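You operate a simulated robot arm through the tools that you are given. There is no shell and no other tool.

The job below is to be done with a simulated robot arm. You get a single attempt, and the scene is never put back.

JOB
Wind the black bobbin to 3/4 and push it on pin A.
Fine: set the fill dial and close the winder arm before you start; open the arm again; leave the other bobbins.

Only the result counts: the job must be done as asked and must still hold three seconds after the hand-in. Knocking over, shifting, dropping, spilling or breaking anything else fails it.

ROBOT AND FRAMES
A 7-joint arm with a two-finger parallel gripper, fixed in place. Base frame: the origin is at the foot of the arm, x ahead of it, y to its left, z up. Units: mm, rad, N and s.
With the tool pointing down near the work surface it reaches from about 360 to 860 mm from the base axis. Its first joint turns from -2.897 to 2.897 rad. Payload 3.43 kg.
The TCP is the grasp point between the finger pads, 34 mm short of the fingertips. In the tool frame z runs along the fingers and y along their closing line. The gripper opens to 128 mm. The fingers are 24 mm wide and 12 mm thick; the gripper's body (48 by 130 mm) begins 96 mm behind the TCP.
Orientation is that of the tool frame in the base frame, as a unit quaternion [x, y, z, w]. With the fingers straight down and closing along the base's y, the tool's x points along the base's -x, its y along +y and its z along -z.

CONTROLS
- The arm moves only by the tool servo_tool. Its argument "targets" is a list of rows, each an object (a shift or turn left out is 0, a gripper value left out holds the last) with "xyz": the shift along the tool's x, y, z in units of 400 mm (1.0 is 400 mm), a list of three; "dr": the turn, a rotation vector about the tool's x, y, z in units of 180 degrees (1.0 is 180 degrees), a list of three. In form: [{"xyz": [dx, dy, dz], "dr": [ax, ay, az]}, ...]. A call has 1 to 20 rows; each row is the pose to reach, as a shift and turn from the pose commanded when the call began, along the tool's axes at that moment. "gripper" is the gripper command, from -1 (shut) to 1 (fully open), values between in proportion, set as the call begins (left out, the last holds). A call with a number of a shift or a turn outside -1 to 1 is refused whole. Each row takes 0.2 s and may step no farther than 50 mm and 0.15 rad from the row before; otherwise, or with a gripper value out of range, the whole call is refused. Where a pose cannot be reached the arm comes as near as it can. A force on the tool above 70 N (or 10 N above the force at the start of the call, whichever is more), or a blocked arm, ends the call early, and 0.2 s more pass. Each finger travels about 153 mm/s and halts on what it meets, pressing with about 28 N; the grip force reading is that of the motor and also rises with nothing between the fingers. The clock runs only during rows and for 0.2 s after the last one: add rows that repeat a pose to give the fingers time. It gives the time, the measured TCP pose, the force on the tool (base axes), the opening and the grip force at its end, in the units of the frame above (readings bear some noise), with the torque about the TCP (base axes, N m) and any sound that the robot's microphone picked up, and new pictures: "show" is both (left out), scene, wrist or none.
- Cameras (640 x 400 px; columns grow to the right, rows downward): "scene" is fixed at [399.4, -499.4, 1508.1]; the picture's right is [0.82, -0.58, 0.00], its down [-0.56, -0.79, -0.24] and it looks along [0.14, 0.19, -0.97] (base axes); focal length 310 px, centre (320, 200). "wrist" rides on the gripper at [76, -11, -160] in the tool frame; the picture's right is [0.15, 0.99, 0.00], its down [-0.88, 0.13, -0.46] and it looks along [-0.45, 0.07, 0.89] (tool axes); focal length 234 px, centre (320, 200). There is no depth. A picture from a camera that has moved, and an enlarged one, comes with that camera's place and axes in the base frame and with its lens.
- inspect(camera, box): a new picture of the part [left, top, right, bottom] of that camera's present view, enlarged. No time passes.
- finish_job(): hands the job in; it is judged then, once.

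Places have to be worked out from the pictures, the camera data and where the tool is seen. Open the gripper and draw the arm clear of the work before you hand the job in, unless the task says otherwise.

The tools are called after ">>>" by a JSON object that holds its "op" and its "data". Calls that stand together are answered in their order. servo_tool: Moves the arm, as the interface text tells. Its arguments: {"type":"object","properties":{"targets":{"type":"array","items":{"type":"object","properties":{"xyz":{"type":"array","items":{"type":"number"}},"dr":{"type":"array","items":{"type":"number"}}}}},"gripper":{"type":"number"},"show":{"type":"string","enum":["both","scene","wrist","none"]}},"required":["targets"]} The other tools are called the same way: inspect (camera, box) takes an enlarged picture of a part of a camera's view; finish_job () hands the job in.

At the start:

```text
clock: 0.0
position: [377.4, -413.4, 1244.5]
tool_rot: [0.0, 1.0, 0.0, 0.0]
ft_force: [-0.7, 1.0, 0.4]
moment: [-0.01, 0.0, -0.02]
width: 128.1
gripper_force: 0.1
```

scene: 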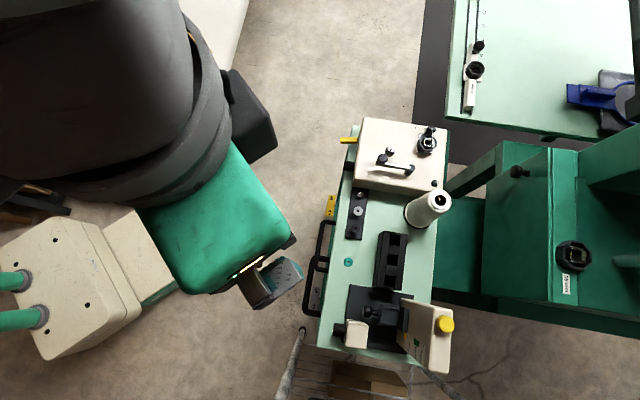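
wrist: 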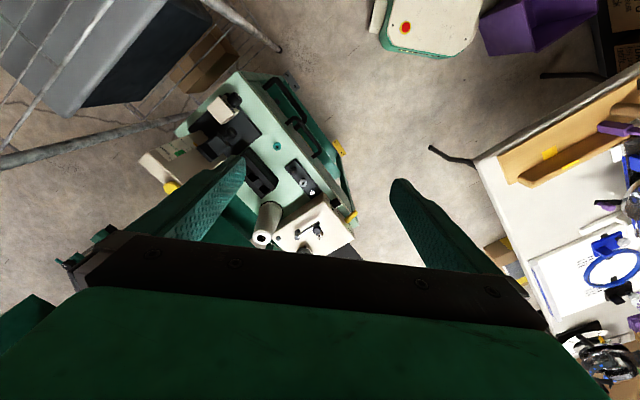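

The scene shows a work cart with a cream winder unit, a rack, and other items. I'll enlarge parts of both views before moving.

>>> {"op": "inspect", "data": {"camera": "scene", "box": [310, 100, 470, 200]}}

>>> {"op": "inspect", "data": {"camera": "scene", "box": [300, 180, 460, 280]}}

>>> {"op": "inspect", "data": {"camera": "scene", "box": [300, 280, 460, 380]}}

>>> {"op": "inspect", "data": {"camera": "wrist", "box": [130, 60, 370, 260]}}

>>> {"op": "inspect", "data": {"camera": "scene", "box": [420, 0, 640, 140]}}

```text
4.00 times, centred on (390, 150) of scene
camera zoom: at [399.4, -499.4, 1508.1], right [0.82, -0.58, 0.0], down [-0.56, -0.79, -0.24], along [0.14, 0.19, -0.97], focal length 1242 px, centre (40, 400)
```

zoom: 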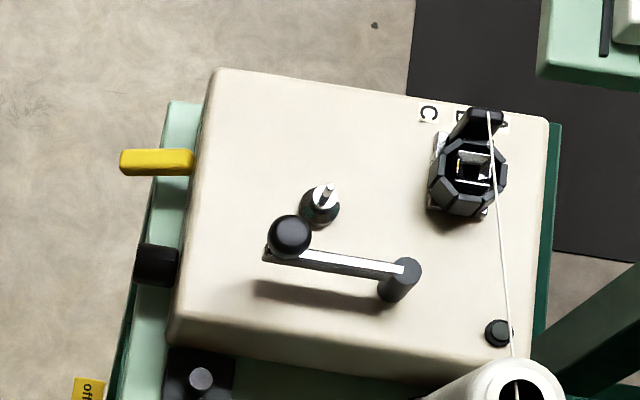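

```text
4.00 times, centred on (380, 230) of scene
camera zoom: at [399.4, -499.4, 1508.1], right [0.82, -0.58, 0.0], down [-0.56, -0.79, -0.24], along [0.14, 0.19, -0.97], focal length 1242 px, centre (80, 80)
```

zoom: 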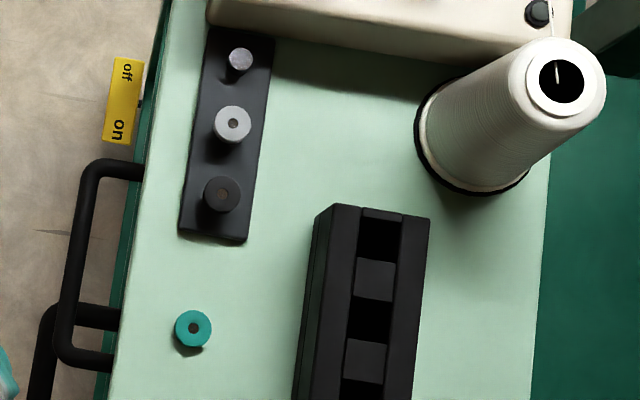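

```text
4.00 times, centred on (380, 330) of scene
camera zoom: at [399.4, -499.4, 1508.1], right [0.82, -0.58, 0.0], down [-0.56, -0.79, -0.24], along [0.14, 0.19, -0.97], focal length 1242 px, centre (80, -320)
```

zoom: 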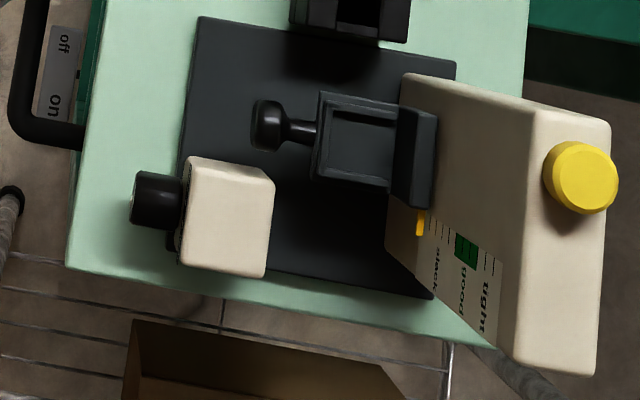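

```text
2.00 times, centred on (250, 160) of wrist
camera zoom: at [300.8, -426.3, 1403.6], right [-0.15, 0.99, 0.0], down [0.88, 0.13, 0.46], along [0.45, 0.07, -0.89], focal length 468 px, centre (460, 280)
```

zoom: 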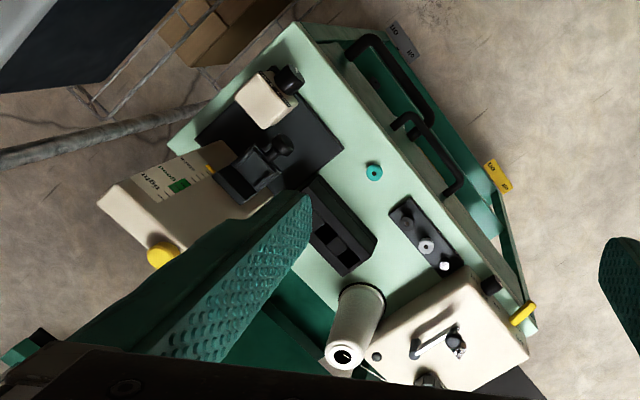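

```text
2.86 times, centred on (530, 70) of scene
camera zoom: at [399.4, -499.4, 1508.1], right [0.82, -0.58, 0.0], down [-0.56, -0.79, -0.24], along [0.14, 0.19, -0.97], focal length 887 px, centre (-280, 571)
```

zoom: 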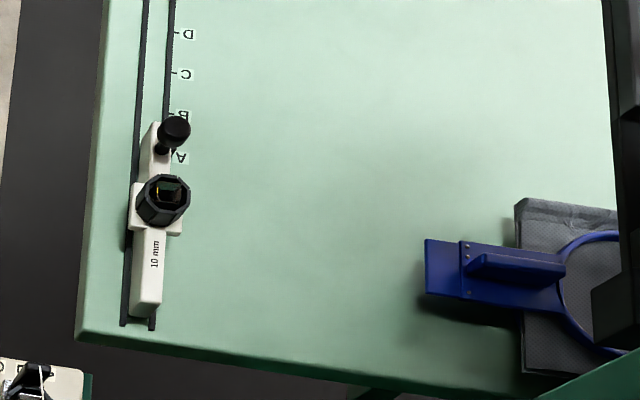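

The cart holds a winder with a spindle, a crank-like arm and a dial, plus a bobbin rack and a thread cone. I'll bring the wrist camera above the winder at a safe height to read the markings.

>>> {"op": "servo_tool", "data": {"targets": [{"xyz": [-0.06825, 0.00825, 0.041]}, {"xyz": [-0.1365, 0.0165, 0.082]}, {"xyz": [-0.20475, 0.02475, 0.123]}, {"xyz": [-0.273, 0.033, 0.164]}, {"xyz": [-0.34125, 0.04125, 0.205]}, {"xyz": [-0.4095, 0.0495, 0.246]}, {"xyz": [-0.47775, 0.05775, 0.287]}, {"xyz": [-0.546, 0.066, 0.328]}, {"xyz": [-0.61425, 0.07425, 0.369]}, {"xyz": [-0.6825, 0.0825, 0.41]}, {"xyz": [-0.6825, 0.0825, 0.41]}], "gripper": 1}}

```text
clock: 2.4
position: [649.4, -381.8, 1079.6]
tool_rot: [0.0, 1.0, 0.0, 0.0]
ft_force: [-0.9, 0.9, 0.5]
moment: [-0.01, 0.01, 0.01]
width: 127.7
gripper_force: 0.1
camera wrist: at [572.5, -394.5, 1238.5], right [-0.15, 0.99, 0.0], down [0.88, 0.13, 0.46], along [0.45, 0.07, -0.89], focal length 234 px, centre (320, 200)
```

scene: 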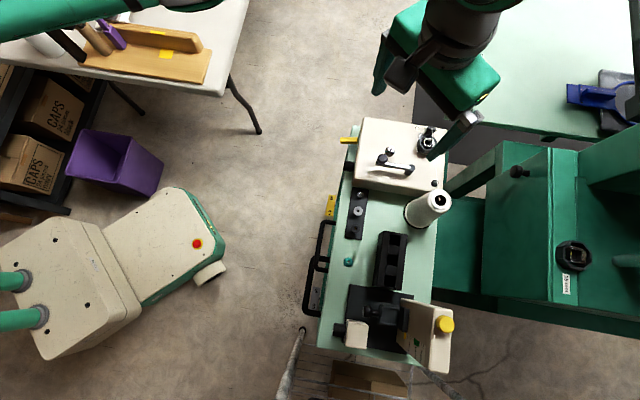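
wrist: 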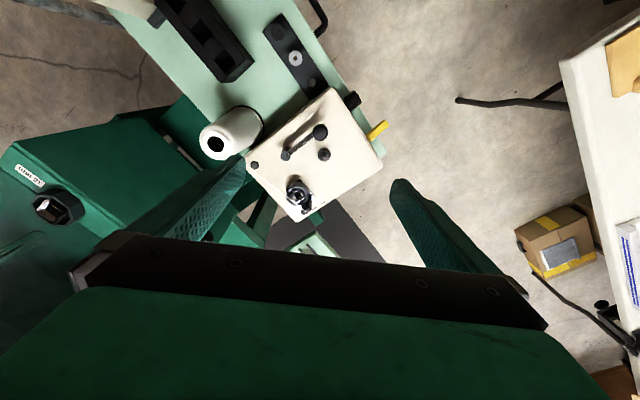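

>>> {"op": "inspect", "data": {"camera": "wrist", "box": [230, 80, 400, 230]}}

>>> {"op": "inspect", "data": {"camera": "wrist", "box": [150, 0, 330, 110]}}

>>> {"op": "inspect", "data": {"camera": "scene", "box": [340, 110, 460, 200]}}

>>> {"op": "inspect", "data": {"camera": "scene", "box": [60, 0, 240, 110]}}

```text
2.67 times, centred on (315, 155) of wrist
camera zoom: at [572.5, -394.5, 1238.5], right [-0.15, 0.99, 0.0], down [0.88, 0.13, 0.46], along [0.45, 0.07, -0.89], focal length 624 px, centre (333, 320)
```

zoom: 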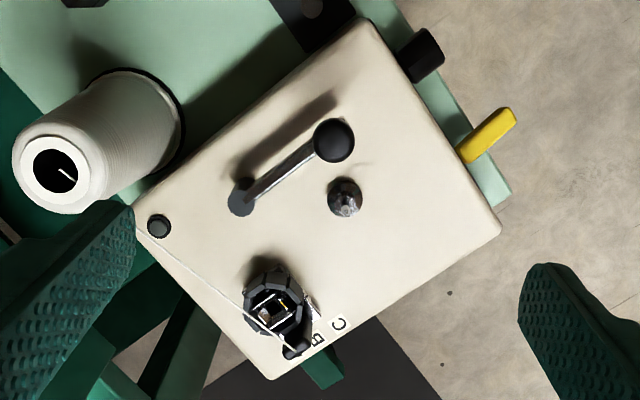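

```text
3.56 times, centred on (240, 55) of wrist
camera zoom: at [572.5, -394.5, 1238.5], right [-0.15, 0.99, 0.0], down [0.88, 0.13, 0.46], along [0.45, 0.07, -0.89], focal length 833 px, centre (604, 716)
```

zoom: 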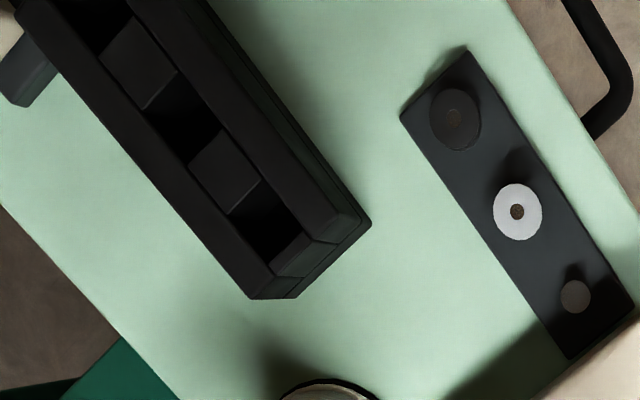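

```text
4.44 times, centred on (400, 155) of scene
camera zoom: at [399.4, -499.4, 1508.1], right [0.82, -0.58, 0.0], down [-0.56, -0.79, -0.24], along [0.14, 0.19, -0.97], focal length 1380 px, centre (-36, 400)
```

zoom: 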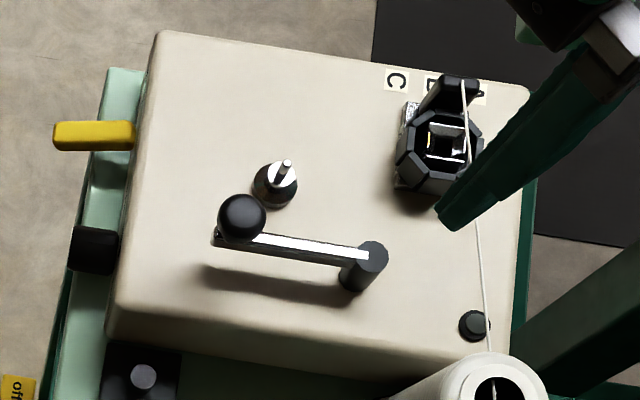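

```text
3.56 times, centred on (150, 55) of scene
camera zoom: at [399.4, -499.4, 1508.1], right [0.82, -0.58, 0.0], down [-0.56, -0.79, -0.24], along [0.14, 0.19, -0.97], focal length 1104 px, centre (924, 716)
```

zoom: 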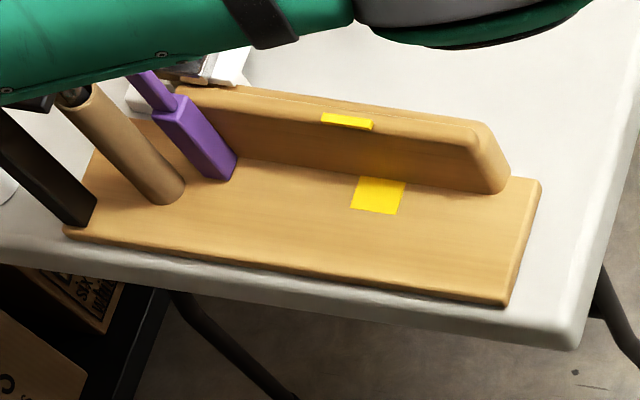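

Triangulating from both cameras puts the spindle tip near (672,-373,914). The rack pins come out near (522,-462), (551,-433) and (579,-405) with bobbin tops at z≈830. I'll move in for a closer look at the rack.

>>> {"op": "servo_tool", "data": {"targets": [{"xyz": [0.04, -0.025, 0.06]}, {"xyz": [0.08, -0.05, 0.12]}, {"xyz": [0.12, -0.075, 0.18]}, {"xyz": [0.16, -0.1, 0.24]}, {"xyz": [0.2, -0.125, 0.3]}, {"xyz": [0.2, -0.125, 0.3]}]}}

>>> {"op": "inspect", "data": {"camera": "wrist", "box": [220, 40, 440, 200]}}

```text
clock: 3.8
position: [571.7, -433.0, 961.4]
tool_rot: [-0.001, 1.0, 0.0, 0.0]
ft_force: [0.4, 0.5, 0.3]
moment: [-0.02, 0.01, 0.0]
width: 128.0
gripper_force: 0.1
camera wrist: at [493.9, -444.8, 1120.5], right [-0.15, 0.99, 0.0], down [0.88, 0.13, 0.46], along [0.45, 0.07, -0.89], focal length 234 px, centre (320, 200)
```

scene: 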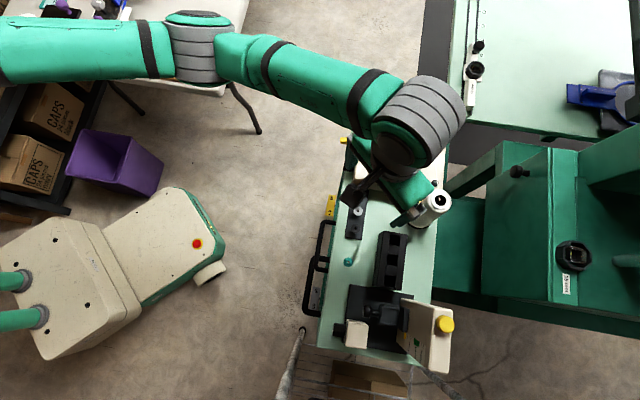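
wrist: 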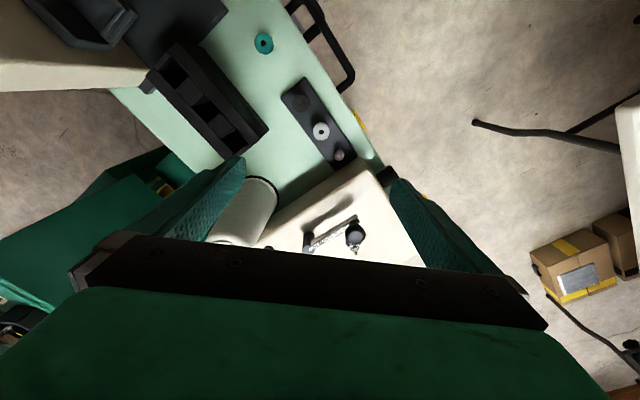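

```text
2.50 times, centred on (330, 120) of wrist
camera zoom: at [493.9, -444.8, 1120.5], right [-0.15, 0.99, 0.0], down [0.88, 0.13, 0.46], along [0.45, 0.07, -0.89], focal length 585 px, centre (295, 400)
```

zoom: 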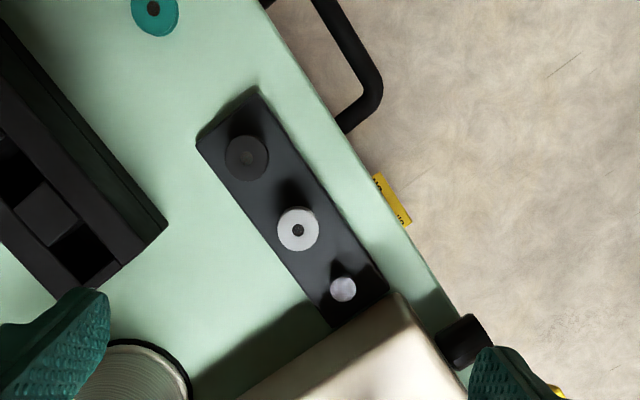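

The rack holds a black bobbin, a white one and one empty silver pin. The winder's side knob, lever and labels aren't readable yet, so I'll yaw the tool toward the winder's side and back off.

>>> {"op": "servo_tool", "data": {"targets": [{"xyz": [0.0017, 0.0529, -0.0058], "dr": [0, 0, 0.0372]}, {"xyz": [0.0034, 0.1059, -0.0115], "dr": [0, 0, 0.0744]}, {"xyz": [0.0051, 0.1588, -0.0173], "dr": [0, 0, 0.1117]}, {"xyz": [0.0068, 0.2118, -0.023], "dr": [0, 0, 0.1489]}, {"xyz": [0.0084, 0.2647, -0.0288], "dr": [0, 0, 0.1861]}, {"xyz": [0.0101, 0.3176, -0.0345], "dr": [0, 0, 0.2234]}, {"xyz": [0.0118, 0.3706, -0.0403], "dr": [0, 0, 0.2606]}, {"xyz": [0.0135, 0.4235, -0.046], "dr": [0, 0, 0.2978]}, {"xyz": [0.0135, 0.4235, -0.046], "dr": [0, 0, 0.2978]}]}}

```text
clock: 5.8
position: [563.7, -261.6, 980.8]
tool_rot: [0.451, 0.892, 0.001, 0.0]
ft_force: [0.5, 0.0, 0.8]
moment: [-0.01, 0.0, 0.02]
width: 128.1
gripper_force: 0.1
camera wrist: at [508.8, -207.6, 1138.5], right [0.71, 0.7, 0.0], down [0.63, -0.63, 0.46], along [0.32, -0.32, -0.89], focal length 234 px, centre (320, 200)
```

scene: 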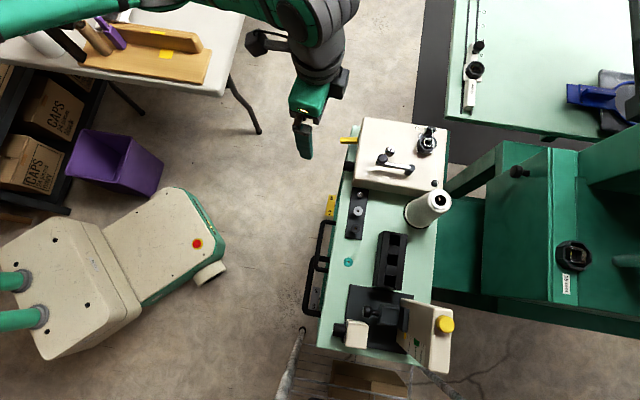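
wrist: 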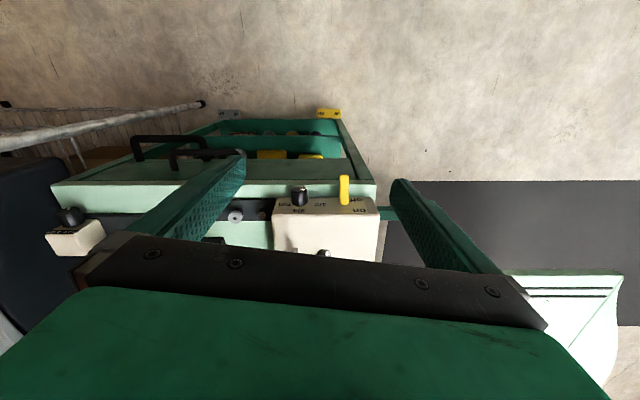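

The side face of the winder now shows printed labels around the black knob and the yellow lever. Enlarging.

>>> {"op": "inspect", "data": {"camera": "wrist", "box": [265, 165, 385, 240]}}

>>> {"op": "inspect", "data": {"camera": "wrist", "box": [200, 90, 360, 200]}}

>>> {"op": "inspect", "data": {"camera": "scene", "box": [335, 110, 455, 200]}}

>>> {"op": "inspect", "data": {"camera": "scene", "box": [400, 120, 450, 165]}}

```text
5.33 times, centred on (325, 202) of wrist
camera zoom: at [508.8, -207.6, 1138.5], right [0.71, 0.7, 0.0], down [0.63, -0.63, 0.46], along [0.32, -0.32, -0.89], focal length 1249 px, centre (293, 187)
```

zoom: 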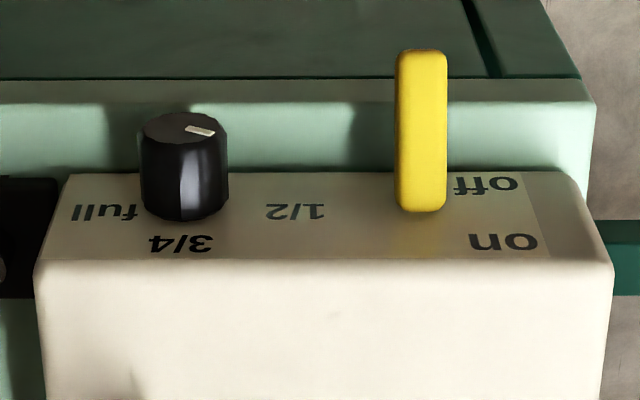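

```text
3.64 times, centred on (280, 145) of wrist
camera zoom: at [508.8, -207.6, 1138.5], right [0.71, 0.7, 0.0], down [0.63, -0.63, 0.46], along [0.32, -0.32, -0.89], focal length 852 px, centre (466, 400)
```

zoom: 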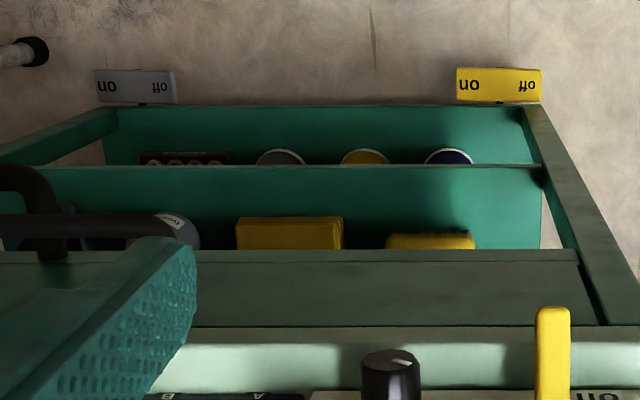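

```text
4.44 times, centred on (395, 155) of scene
camera zoom: at [399.4, -499.4, 1508.1], right [0.82, -0.58, 0.0], down [-0.56, -0.79, -0.24], along [0.14, 0.19, -0.97], focal length 1380 px, centre (-13, 400)
```

zoom: 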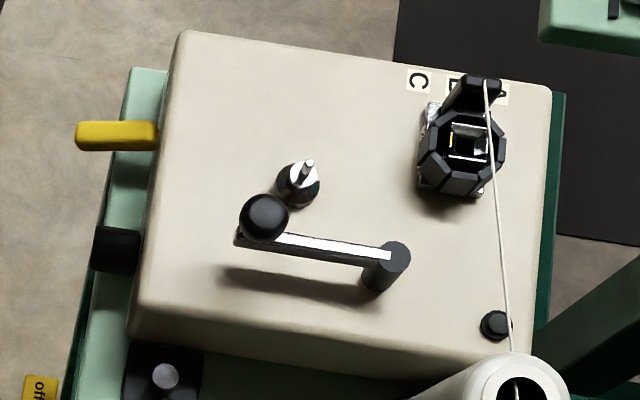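

```text
8.89 times, centred on (425, 142) of scene
camera zoom: at [399.4, -499.4, 1508.1], right [0.82, -0.58, 0.0], down [-0.56, -0.79, -0.24], along [0.14, 0.19, -0.97], focal length 2760 px, centre (-613, 711)
```

zoom: 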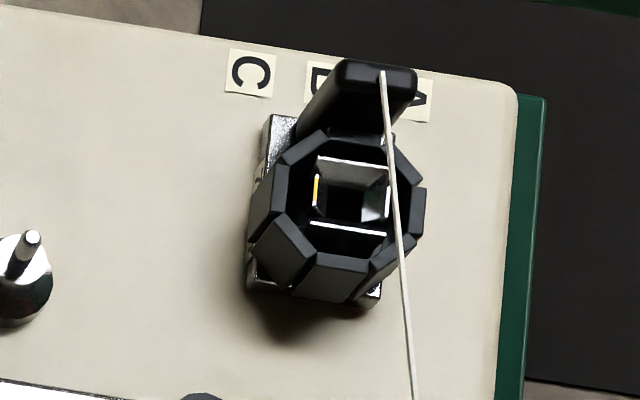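

The side knob is the fill dial (1/2, 3/4, full) and the yellow bar is the on/off lever. An "A" and "B" seem to be printed on the rack's edge, so I'll tilt the tool for a more frontal view.

>>> {"op": "servo_tool", "data": {"targets": [{"dr": [-0.0058, -0.0384, 0]}, {"dr": [-0.0116, -0.0769, 0]}, {"dr": [-0.0175, -0.1153, 0]}, {"dr": [-0.0233, -0.1538, 0]}, {"dr": [-0.0291, -0.1922, 0]}, {"dr": [-0.0291, -0.1922, 0]}]}}

>>> {"op": "inspect", "data": {"camera": "wrist", "box": [260, 120, 400, 220]}}

>>> {"op": "inspect", "data": {"camera": "wrist", "box": [170, 120, 310, 220]}}

```text
clock: 7.2
position: [564.7, -262.1, 978.8]
tool_rot: [0.431, 0.851, -0.094, 0.286]
ft_force: [-0.2, -0.2, 0.0]
moment: [0.02, 0.01, 0.02]
width: 127.9
gripper_force: 0.1
camera wrist: at [455.0, -153.8, 1065.3], right [0.71, 0.71, 0.0], down [0.33, -0.33, 0.88], along [0.62, -0.63, -0.47], focal length 234 px, centre (320, 200)
```

scene: 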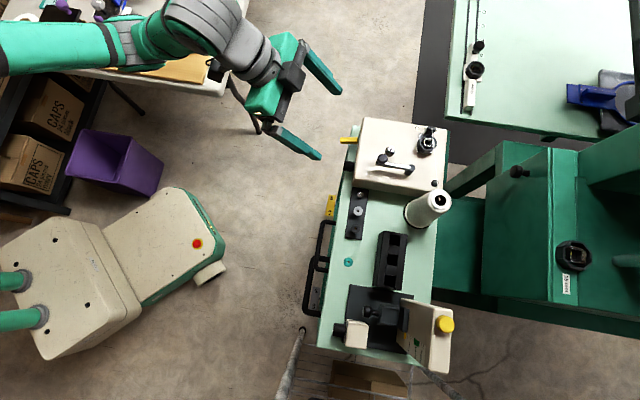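
wrist: 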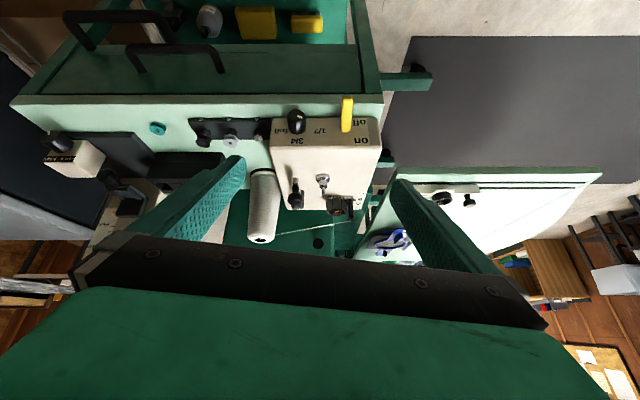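

```text
4.00 times, centred on (330, 170) of wrist
camera zoom: at [455.0, -153.8, 1065.3], right [0.71, 0.71, 0.0], down [0.33, -0.33, 0.88], along [0.62, -0.63, -0.47], focal length 937 px, centre (280, 320)
```

zoom: 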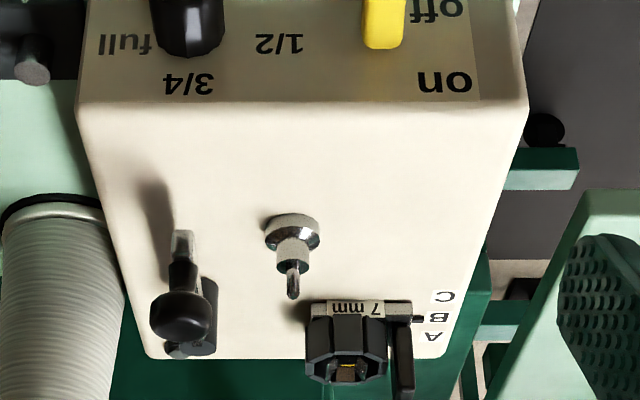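

```text
4.00 times, centred on (240, 170) of wrist
camera zoom: at [455.0, -153.8, 1065.3], right [0.71, 0.71, 0.0], down [0.33, -0.33, 0.88], along [0.62, -0.63, -0.47], focal length 937 px, centre (640, 320)
```

zoom: 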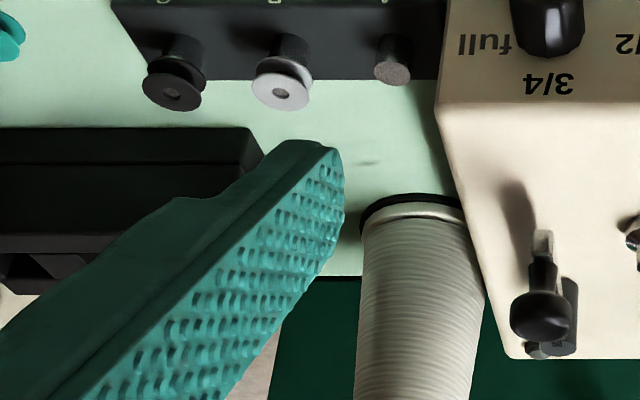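

>>> {"op": "inspect", "data": {"camera": "wrist", "box": [270, 90, 380, 160]}}

>>> {"op": "inspect", "data": {"camera": "wrist", "box": [185, 100, 285, 160]}}

>>> {"op": "inspect", "data": {"camera": "wrist", "box": [275, 165, 375, 225]}}

>>> {"op": "inspect", "data": {"camera": "wrist", "box": [20, 0, 400, 170]}}

```text
5.71 times, centred on (325, 125) of wrist
camera zoom: at [455.0, -153.8, 1065.3], right [0.71, 0.71, 0.0], down [0.33, -0.33, 0.88], along [0.62, -0.63, -0.47], focal length 1338 px, centre (291, 629)
```

zoom: 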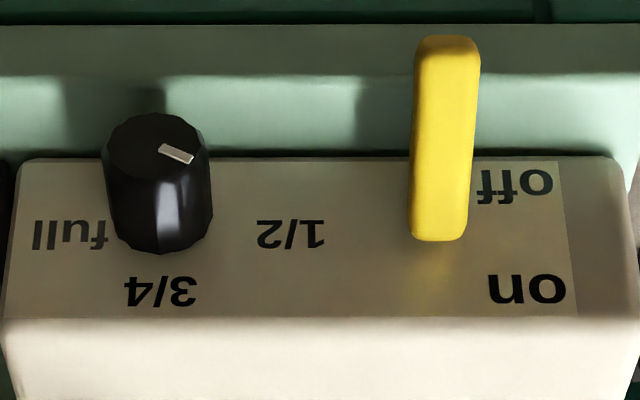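

```text
6.40 times, centred on (235, 130) of wrist
camera zoom: at [455.0, -153.8, 1065.3], right [0.71, 0.71, 0.0], down [0.33, -0.33, 0.88], along [0.62, -0.63, -0.47], focal length 1499 px, centre (864, 648)
```

zoom: 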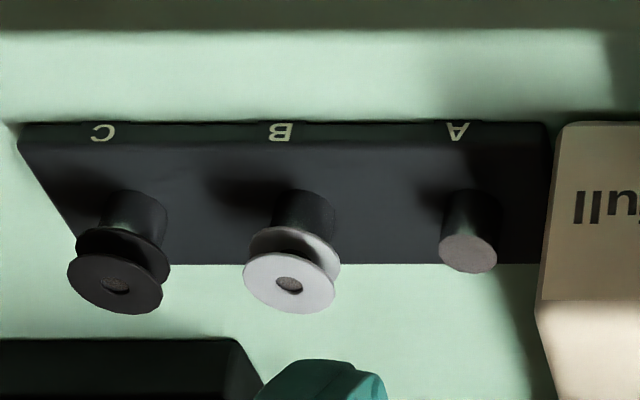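

```text
6.40 times, centred on (325, 195) of wrist
camera zoom: at [455.0, -153.8, 1065.3], right [0.71, 0.71, 0.0], down [0.33, -0.33, 0.88], along [0.62, -0.63, -0.47], focal length 1499 px, centre (288, 232)
```

zoom: 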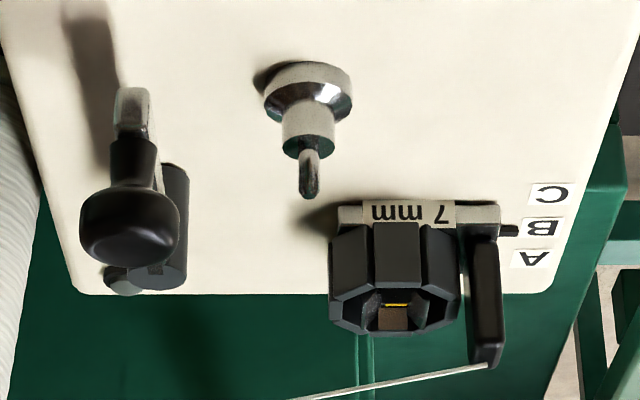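

```text
1.68 times, centred on (210, 85) of wrist
camera zoom: at [455.0, -153.8, 1065.3], right [0.71, 0.71, 0.0], down [0.33, -0.33, 0.88], along [0.62, -0.63, -0.47], focal length 394 px, centre (505, 394)
```

zoom: 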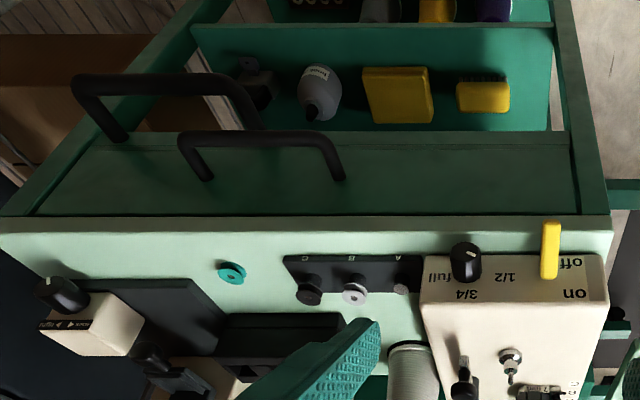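

>>> {"op": "inspect", "data": {"camera": "wrist", "box": [245, 115, 277, 143]}}

>>> {"op": "inspect", "data": {"camera": "wrist", "box": [195, 110, 250, 150]}}

>>> {"op": "inspect", "data": {"camera": "scene", "box": [345, 185, 372, 243]}}

>>> {"op": "inspect", "data": {"camera": "scene", "box": [370, 140, 420, 180]}}

```text
14.29 times, centred on (261, 129) of wrist
camera zoom: at [455.0, -153.8, 1065.3], right [0.71, 0.71, 0.0], down [0.33, -0.33, 0.88], along [0.62, -0.63, -0.47], focal length 3345 px, centre (1163, 1214)
```

zoom: 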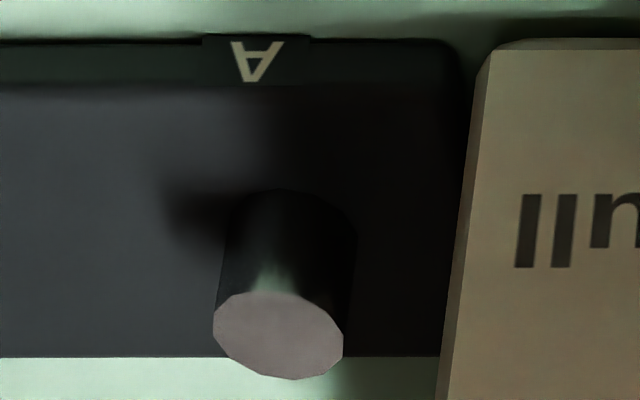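

```text
10.00 times, centred on (222, 130) of wrist
camera zoom: at [455.0, -153.8, 1065.3], right [0.71, 0.71, 0.0], down [0.33, -0.33, 0.88], along [0.62, -0.63, -0.47], focal length 2342 px, centre (1295, 900)
```

zoom: 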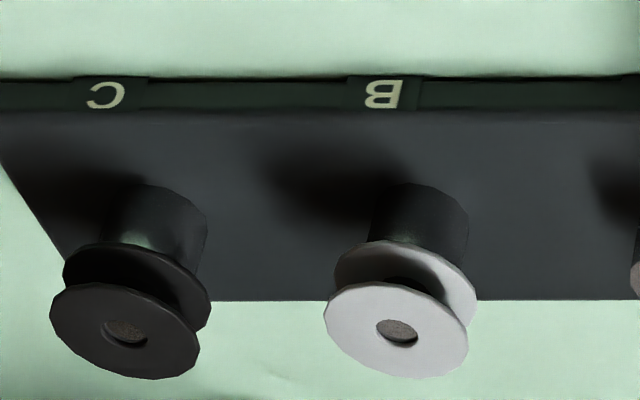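

```text
6.90 times, centred on (358, 214) of scene
camera zoom: at [399.4, -499.4, 1508.1], right [0.82, -0.58, 0.0], down [-0.56, -0.79, -0.24], along [0.14, 0.19, -0.97], focal length 2141 px, centre (54, 103)
```

zoom: 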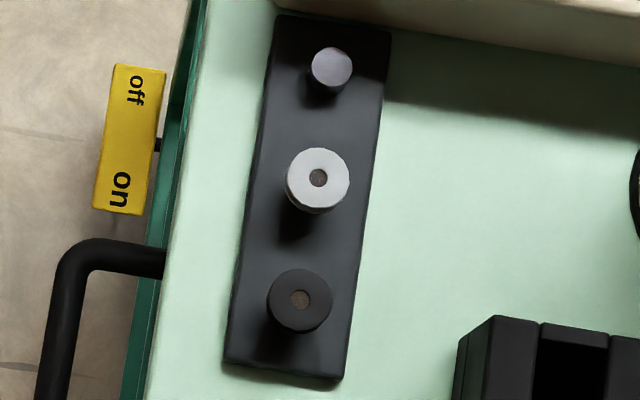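

```text
10.00 times, centred on (395, 160) of scene
camera zoom: at [399.4, -499.4, 1508.1], right [0.82, -0.58, 0.0], down [-0.56, -0.79, -0.24], along [0.14, 0.19, -0.97], focal length 3105 px, centre (-430, 600)
```

zoom: 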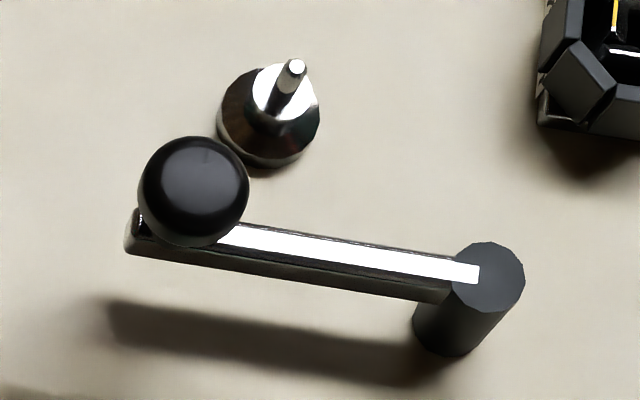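

Pin A is the empty one, B holds the white bobbin and C the black one. The dial points near 1/2, the lever is off, and the winder arm is open. From the third view the box top is z≈855 and the dial axis z≈820, sticking about 20 mm out of the face. I'll bring the tool horizontal in front of the dial with the gripper part-closed.

>>> {"op": "servo_tool", "data": {"targets": [{"xyz": [0.0269, -0.0147, 0.0406], "dr": [-0.0057, -0.0378, 0]}, {"xyz": [0.0538, -0.0294, 0.0811], "dr": [-0.0114, -0.0755, 0]}, {"xyz": [0.0807, -0.0441, 0.1217], "dr": [-0.0171, -0.1133, 0]}, {"xyz": [0.1076, -0.0588, 0.1622], "dr": [-0.0229, -0.1511, 0]}, {"xyz": [0.1346, -0.0734, 0.2028], "dr": [-0.0286, -0.1888, 0]}, {"xyz": [0.1615, -0.0881, 0.2434], "dr": [-0.0343, -0.2266, 0]}, {"xyz": [0.1884, -0.1028, 0.2839], "dr": [-0.04, -0.2643, 0]}, {"xyz": [0.2153, -0.1175, 0.3245], "dr": [-0.0457, -0.3021, 0]}, {"xyz": [0.2153, -0.1175, 0.3245], "dr": [-0.0457, -0.3021, 0]}], "gripper": -0.22}}

```text
clock: 9.2
position: [540.9, -283.2, 820.3]
tool_rot: [0.318, 0.631, -0.221, 0.672]
ft_force: [-0.1, 0.6, 0.2]
moment: [-0.02, 0.02, -0.01]
width: 50.0
gripper_force: 0.2
camera wrist: at [426.7, -172.0, 742.2], right [0.71, 0.71, 0.0], down [-0.33, 0.32, 0.89], along [0.63, -0.63, 0.46], focal length 234 px, centre (320, 200)
```

scene: 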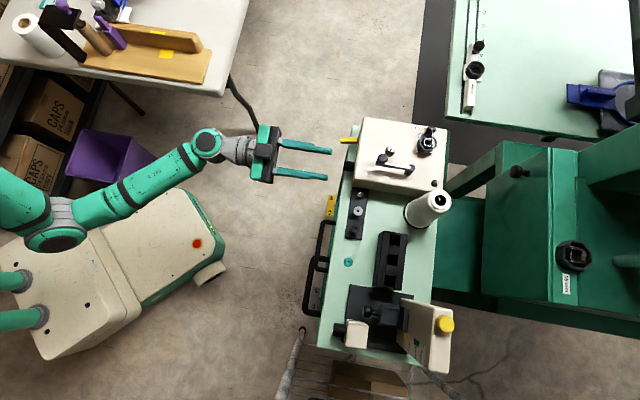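
wrist: 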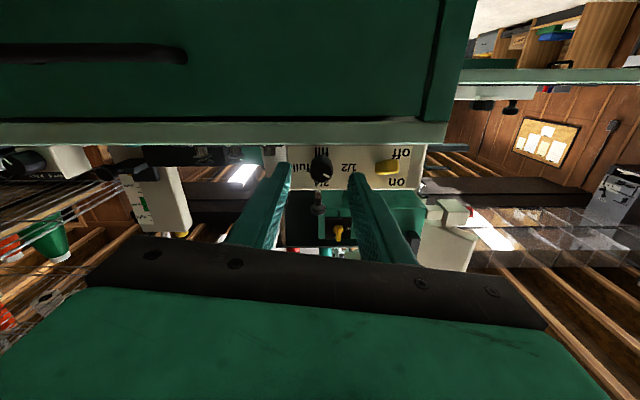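

>>> {"op": "inspect", "data": {"camera": "wrist", "box": [260, 130, 430, 240]}}

>>> {"op": "inspect", "data": {"camera": "wrist", "box": [285, 135, 365, 190]}}

>>> {"op": "inspect", "data": {"camera": "scene", "box": [240, 110, 380, 200]}}

```text
3.64 times, centred on (345, 185) of wrist
camera zoom: at [426.7, -172.0, 742.2], right [0.71, 0.71, 0.0], down [-0.33, 0.32, 0.89], along [0.63, -0.63, 0.46], focal length 852 px, centre (229, 254)
```

zoom: 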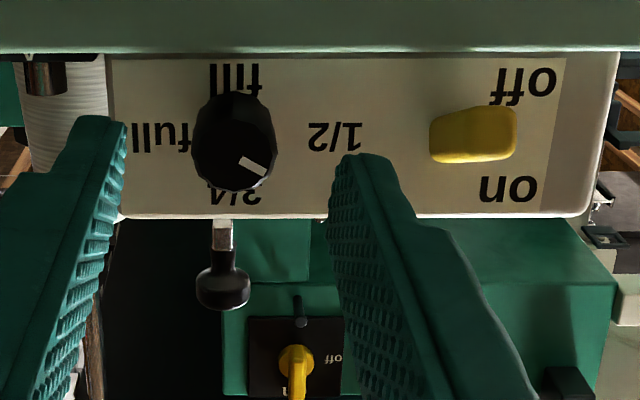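

```text
7.27 times, centred on (325, 162) of wrist
camera zoom: at [426.7, -172.0, 742.2], right [0.71, 0.71, 0.0], down [-0.33, 0.32, 0.89], along [0.63, -0.63, 0.46], focal length 1703 px, centre (284, 473)
```

zoom: 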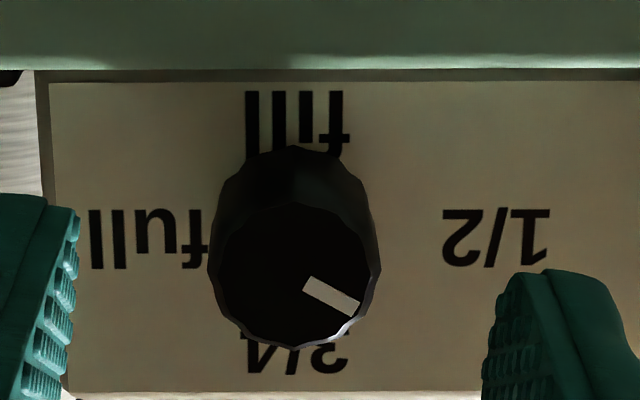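

```text
4.44 times, centred on (310, 155) of scene
camera zoom: at [399.4, -499.4, 1508.1], right [0.82, -0.58, 0.0], down [-0.56, -0.79, -0.24], along [0.14, 0.19, -0.97], focal length 1380 px, centre (364, 400)
```

zoom: 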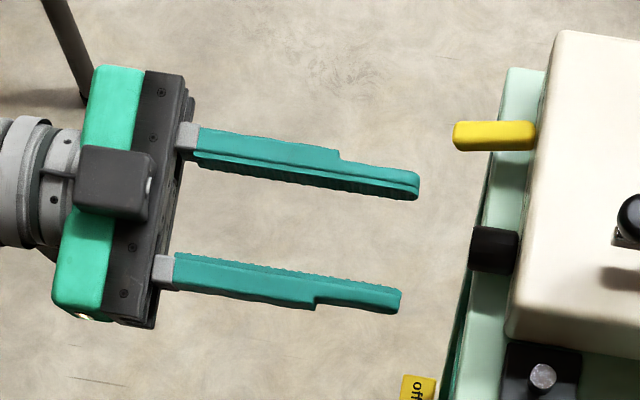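

The dial is clearly seen: its axis is about 9 mm above and 3 mm to the side of the tool axis (z≈830), and the pointer sits about 60° counter-clockwise of 3/4. I'll centre on it and pre-roll the gripper −35° so the turn has room.

>>> {"op": "servo_tool", "data": {"targets": [{"xyz": [-0.0045, 0.0017, 0], "dr": [0, 0, -0.0389]}, {"xyz": [-0.009, 0.0034, 0], "dr": [0, 0, -0.0778]}, {"xyz": [-0.0135, 0.0051, 0], "dr": [0, 0, -0.1167]}, {"xyz": [-0.018, 0.0068, 0], "dr": [0, 0, -0.1556]}, {"xyz": [-0.0225, 0.0085, 0], "dr": [0, 0, -0.1944]}, {"xyz": [-0.0225, 0.0085, 0], "dr": [0, 0, -0.1944]}]}}

>>> {"op": "inspect", "data": {"camera": "wrist", "box": [260, 130, 400, 220]}}

>>> {"op": "inspect", "data": {"camera": "scene", "box": [280, 120, 380, 190]}}

```text
clock: 10.6
position: [540.5, -284.0, 829.2]
tool_rot: [0.114, 0.698, -0.412, 0.574]
ft_force: [0.1, -0.2, 0.8]
moment: [0.0, 0.03, 0.01]
width: 50.1
gripper_force: 0.0
camera wrist: at [397.0, -203.0, 766.0], right [0.58, 0.58, -0.57], down [0.04, 0.68, 0.73], along [0.81, -0.44, 0.37], focal length 234 px, centre (320, 200)
```

scene: 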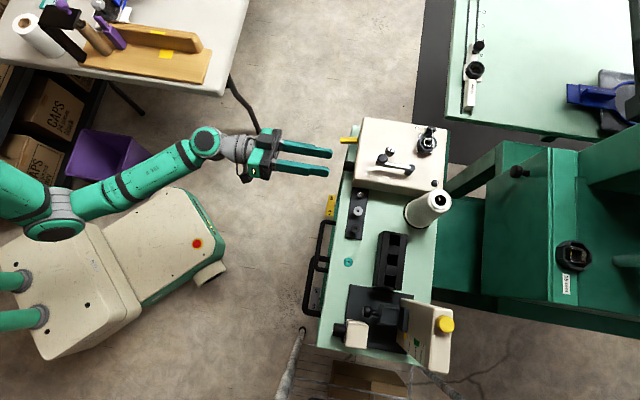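
wrist: 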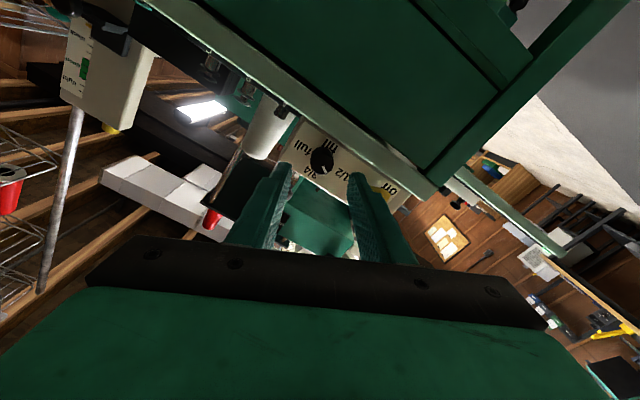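

```text
4.44 times, centred on (330, 175) of wrist
camera zoom: at [397.0, -203.0, 766.0], right [0.58, 0.58, -0.57], down [0.04, 0.68, 0.73], along [0.81, -0.44, 0.37], focal length 1041 px, centre (276, 311)
```

zoom: 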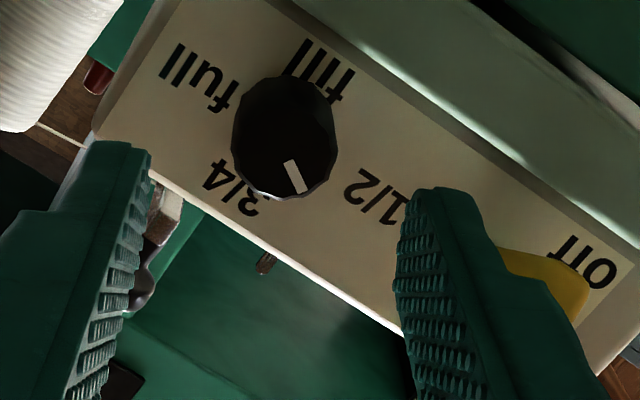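

```text
5.71 times, centred on (330, 155) of scene
camera zoom: at [399.4, -499.4, 1508.1], right [0.82, -0.58, 0.0], down [-0.56, -0.79, -0.24], along [0.14, 0.19, -0.97], focal length 1774 px, centre (263, 457)
```

zoom: 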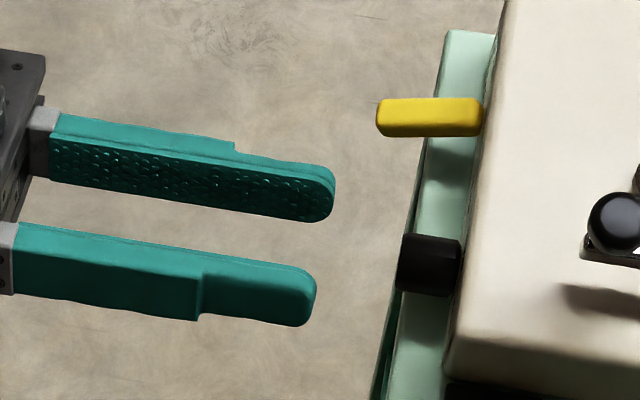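

The fingers straddle the dial with a small offset of about (+2,+2) mm in the tool frame. I'll correct that and advance 46 mm so the fingertips overlap the knob, then check.

>>> {"op": "servo_tool", "data": {"targets": [{"xyz": [0.004, 0.005, 0.02]}, {"xyz": [0.004, 0.005, 0.05]}, {"xyz": [0.004, 0.005, 0.085]}, {"xyz": [0.004, 0.005, 0.115]}, {"xyz": [0.004, 0.005, 0.115]}]}}

>>> {"op": "inspect", "data": {"camera": "wrist", "box": [260, 130, 400, 220]}}

>>> {"op": "inspect", "data": {"camera": "scene", "box": [310, 120, 390, 190]}}

```text
clock: 11.8
position: [574.7, -314.8, 827.4]
tool_rot: [0.114, 0.698, -0.412, 0.575]
ft_force: [-0.1, 0.4, -1.1]
moment: [-0.07, 0.0, 0.0]
width: 50.0
gripper_force: 0.1
camera wrist: at [430.4, -233.8, 763.8], right [0.58, 0.58, -0.57], down [0.04, 0.68, 0.73], along [0.81, -0.44, 0.37], focal length 234 px, centre (320, 200)
```

scene: 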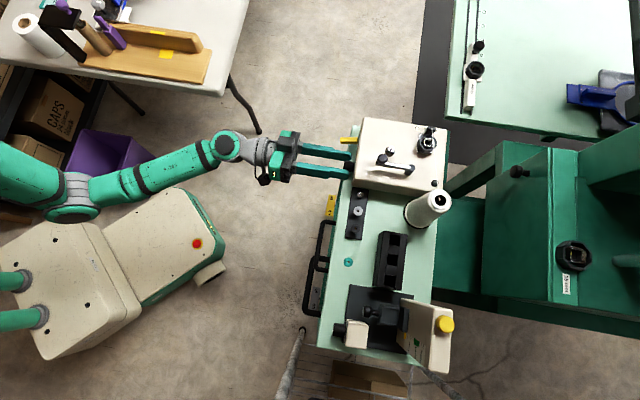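
wrist: 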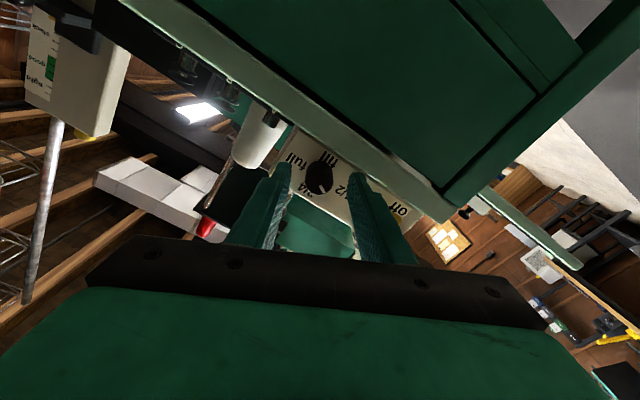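

```text
4.44 times, centred on (330, 175) of wrist
camera zoom: at [430.4, -233.8, 763.8], right [0.58, 0.58, -0.57], down [0.04, 0.68, 0.73], along [0.81, -0.44, 0.37], focal length 1041 px, centre (276, 311)
```

zoom: 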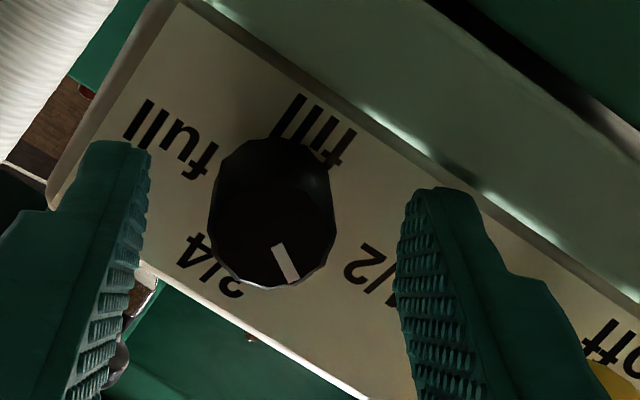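

```text
5.71 times, centred on (350, 155) of scene
camera zoom: at [399.4, -499.4, 1508.1], right [0.82, -0.58, 0.0], down [-0.56, -0.79, -0.24], along [0.14, 0.19, -0.97], focal length 1774 px, centre (149, 457)
```

zoom: 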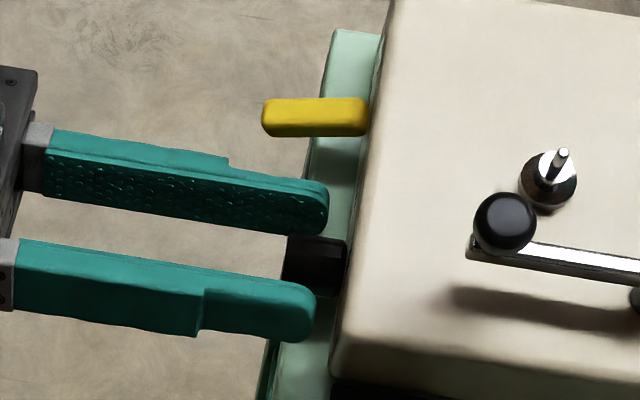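

The dial cap sits on the tool axis to within 2 mm, with about 15 mm of finger overlap. Closing on the knob.

>>> {"op": "servo_tool", "data": {"targets": [{"xyz": [0, 0, 0]}, {"xyz": [0, 0, 0]}, {"xyz": [0, 0, 0]}], "gripper": -1, "show": "wrist"}}

>>> {"op": "inspect", "data": {"camera": "wrist", "box": [260, 130, 400, 220]}}

```text
clock: 12.6
position: [574.2, -315.7, 828.1]
tool_rot: [0.114, 0.698, -0.413, 0.574]
ft_force: [-2.4, -6.5, 3.8]
moment: [-0.02, -0.01, 0.18]
width: 24.1
gripper_force: 44.8
camera wrist: at [430.0, -234.2, 764.0], right [0.58, 0.58, -0.57], down [0.04, 0.68, 0.73], along [0.81, -0.45, 0.37], focal length 234 px, centre (320, 200)
```

wrist: 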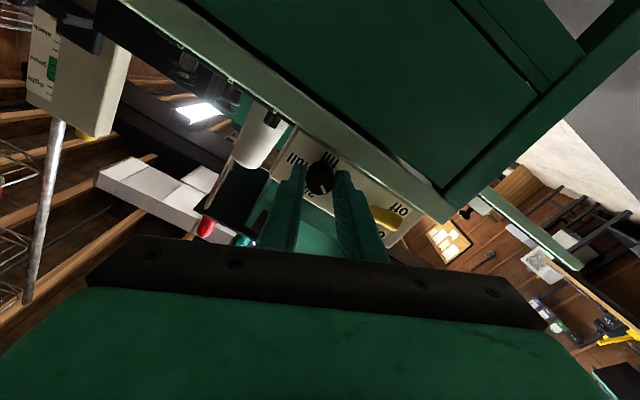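

```text
4.44 times, centred on (330, 175) of wrist
camera zoom: at [430.0, -234.2, 764.0], right [0.58, 0.58, -0.57], down [0.04, 0.68, 0.73], along [0.81, -0.45, 0.37], focal length 1041 px, centre (276, 311)
```

zoom: 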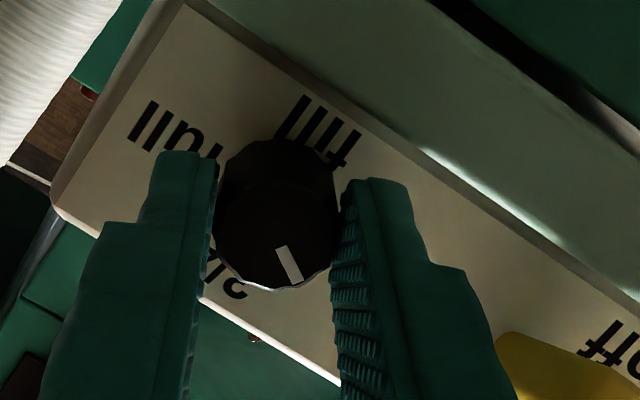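

The knob is held at 24 mm with small side forces. Turning it +60° clockwise (seen from the front) toward 3/4.

>>> {"op": "servo_tool", "data": {"targets": [{"xyz": [0, -0.002, 0], "dr": [0, 0, 0.037]}, {"xyz": [0, -0.002, 0], "dr": [0, 0, 0.074]}, {"xyz": [0, -0.002, 0], "dr": [0, 0, 0.111]}, {"xyz": [0, -0.002, 0], "dr": [0, 0, 0.148]}, {"xyz": [0, -0.002, 0], "dr": [0, 0, 0.185]}, {"xyz": [0, -0.002, 0], "dr": [0, 0, 0.222]}, {"xyz": [0, -0.002, 0], "dr": [0, 0, 0.259]}, {"xyz": [0, -0.002, 0], "dr": [0, 0, 0.296]}, {"xyz": [0, -0.002, 0], "dr": [0, 0, 0.3333]}, {"xyz": [0, -0.002, 0], "dr": [0, 0, 0.3333]}], "show": "wrist"}}

>>> {"op": "inspect", "data": {"camera": "wrist", "box": [260, 130, 400, 220]}}

```text
clock: 14.8
position: [573.5, -316.7, 826.8]
tool_rot: [0.448, 0.547, -0.069, 0.704]
ft_force: [-9.5, -2.6, 8.2]
moment: [-0.04, -0.06, -0.54]
width: 23.9
gripper_force: 45.5
camera wrist: at [483.6, -180.7, 757.5], right [0.64, 0.64, 0.43], down [-0.59, 0.05, 0.8], along [0.49, -0.77, 0.41], focal length 234 px, centre (320, 200)
```

wrist: 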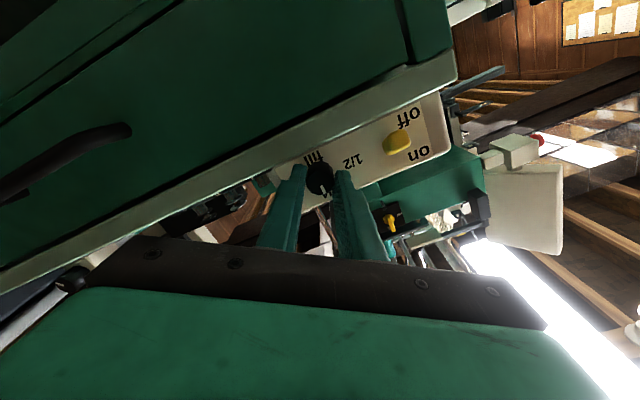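

```text
4.44 times, centred on (330, 175) of wrist
camera zoom: at [483.6, -180.7, 757.5], right [0.64, 0.64, 0.43], down [-0.59, 0.05, 0.8], along [0.49, -0.77, 0.41], focal length 1041 px, centre (276, 311)
```

zoom: 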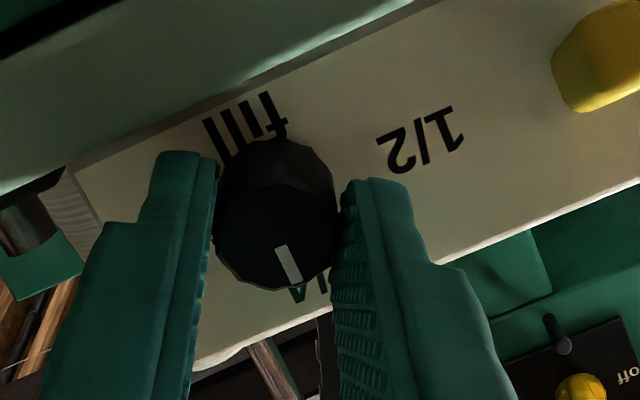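

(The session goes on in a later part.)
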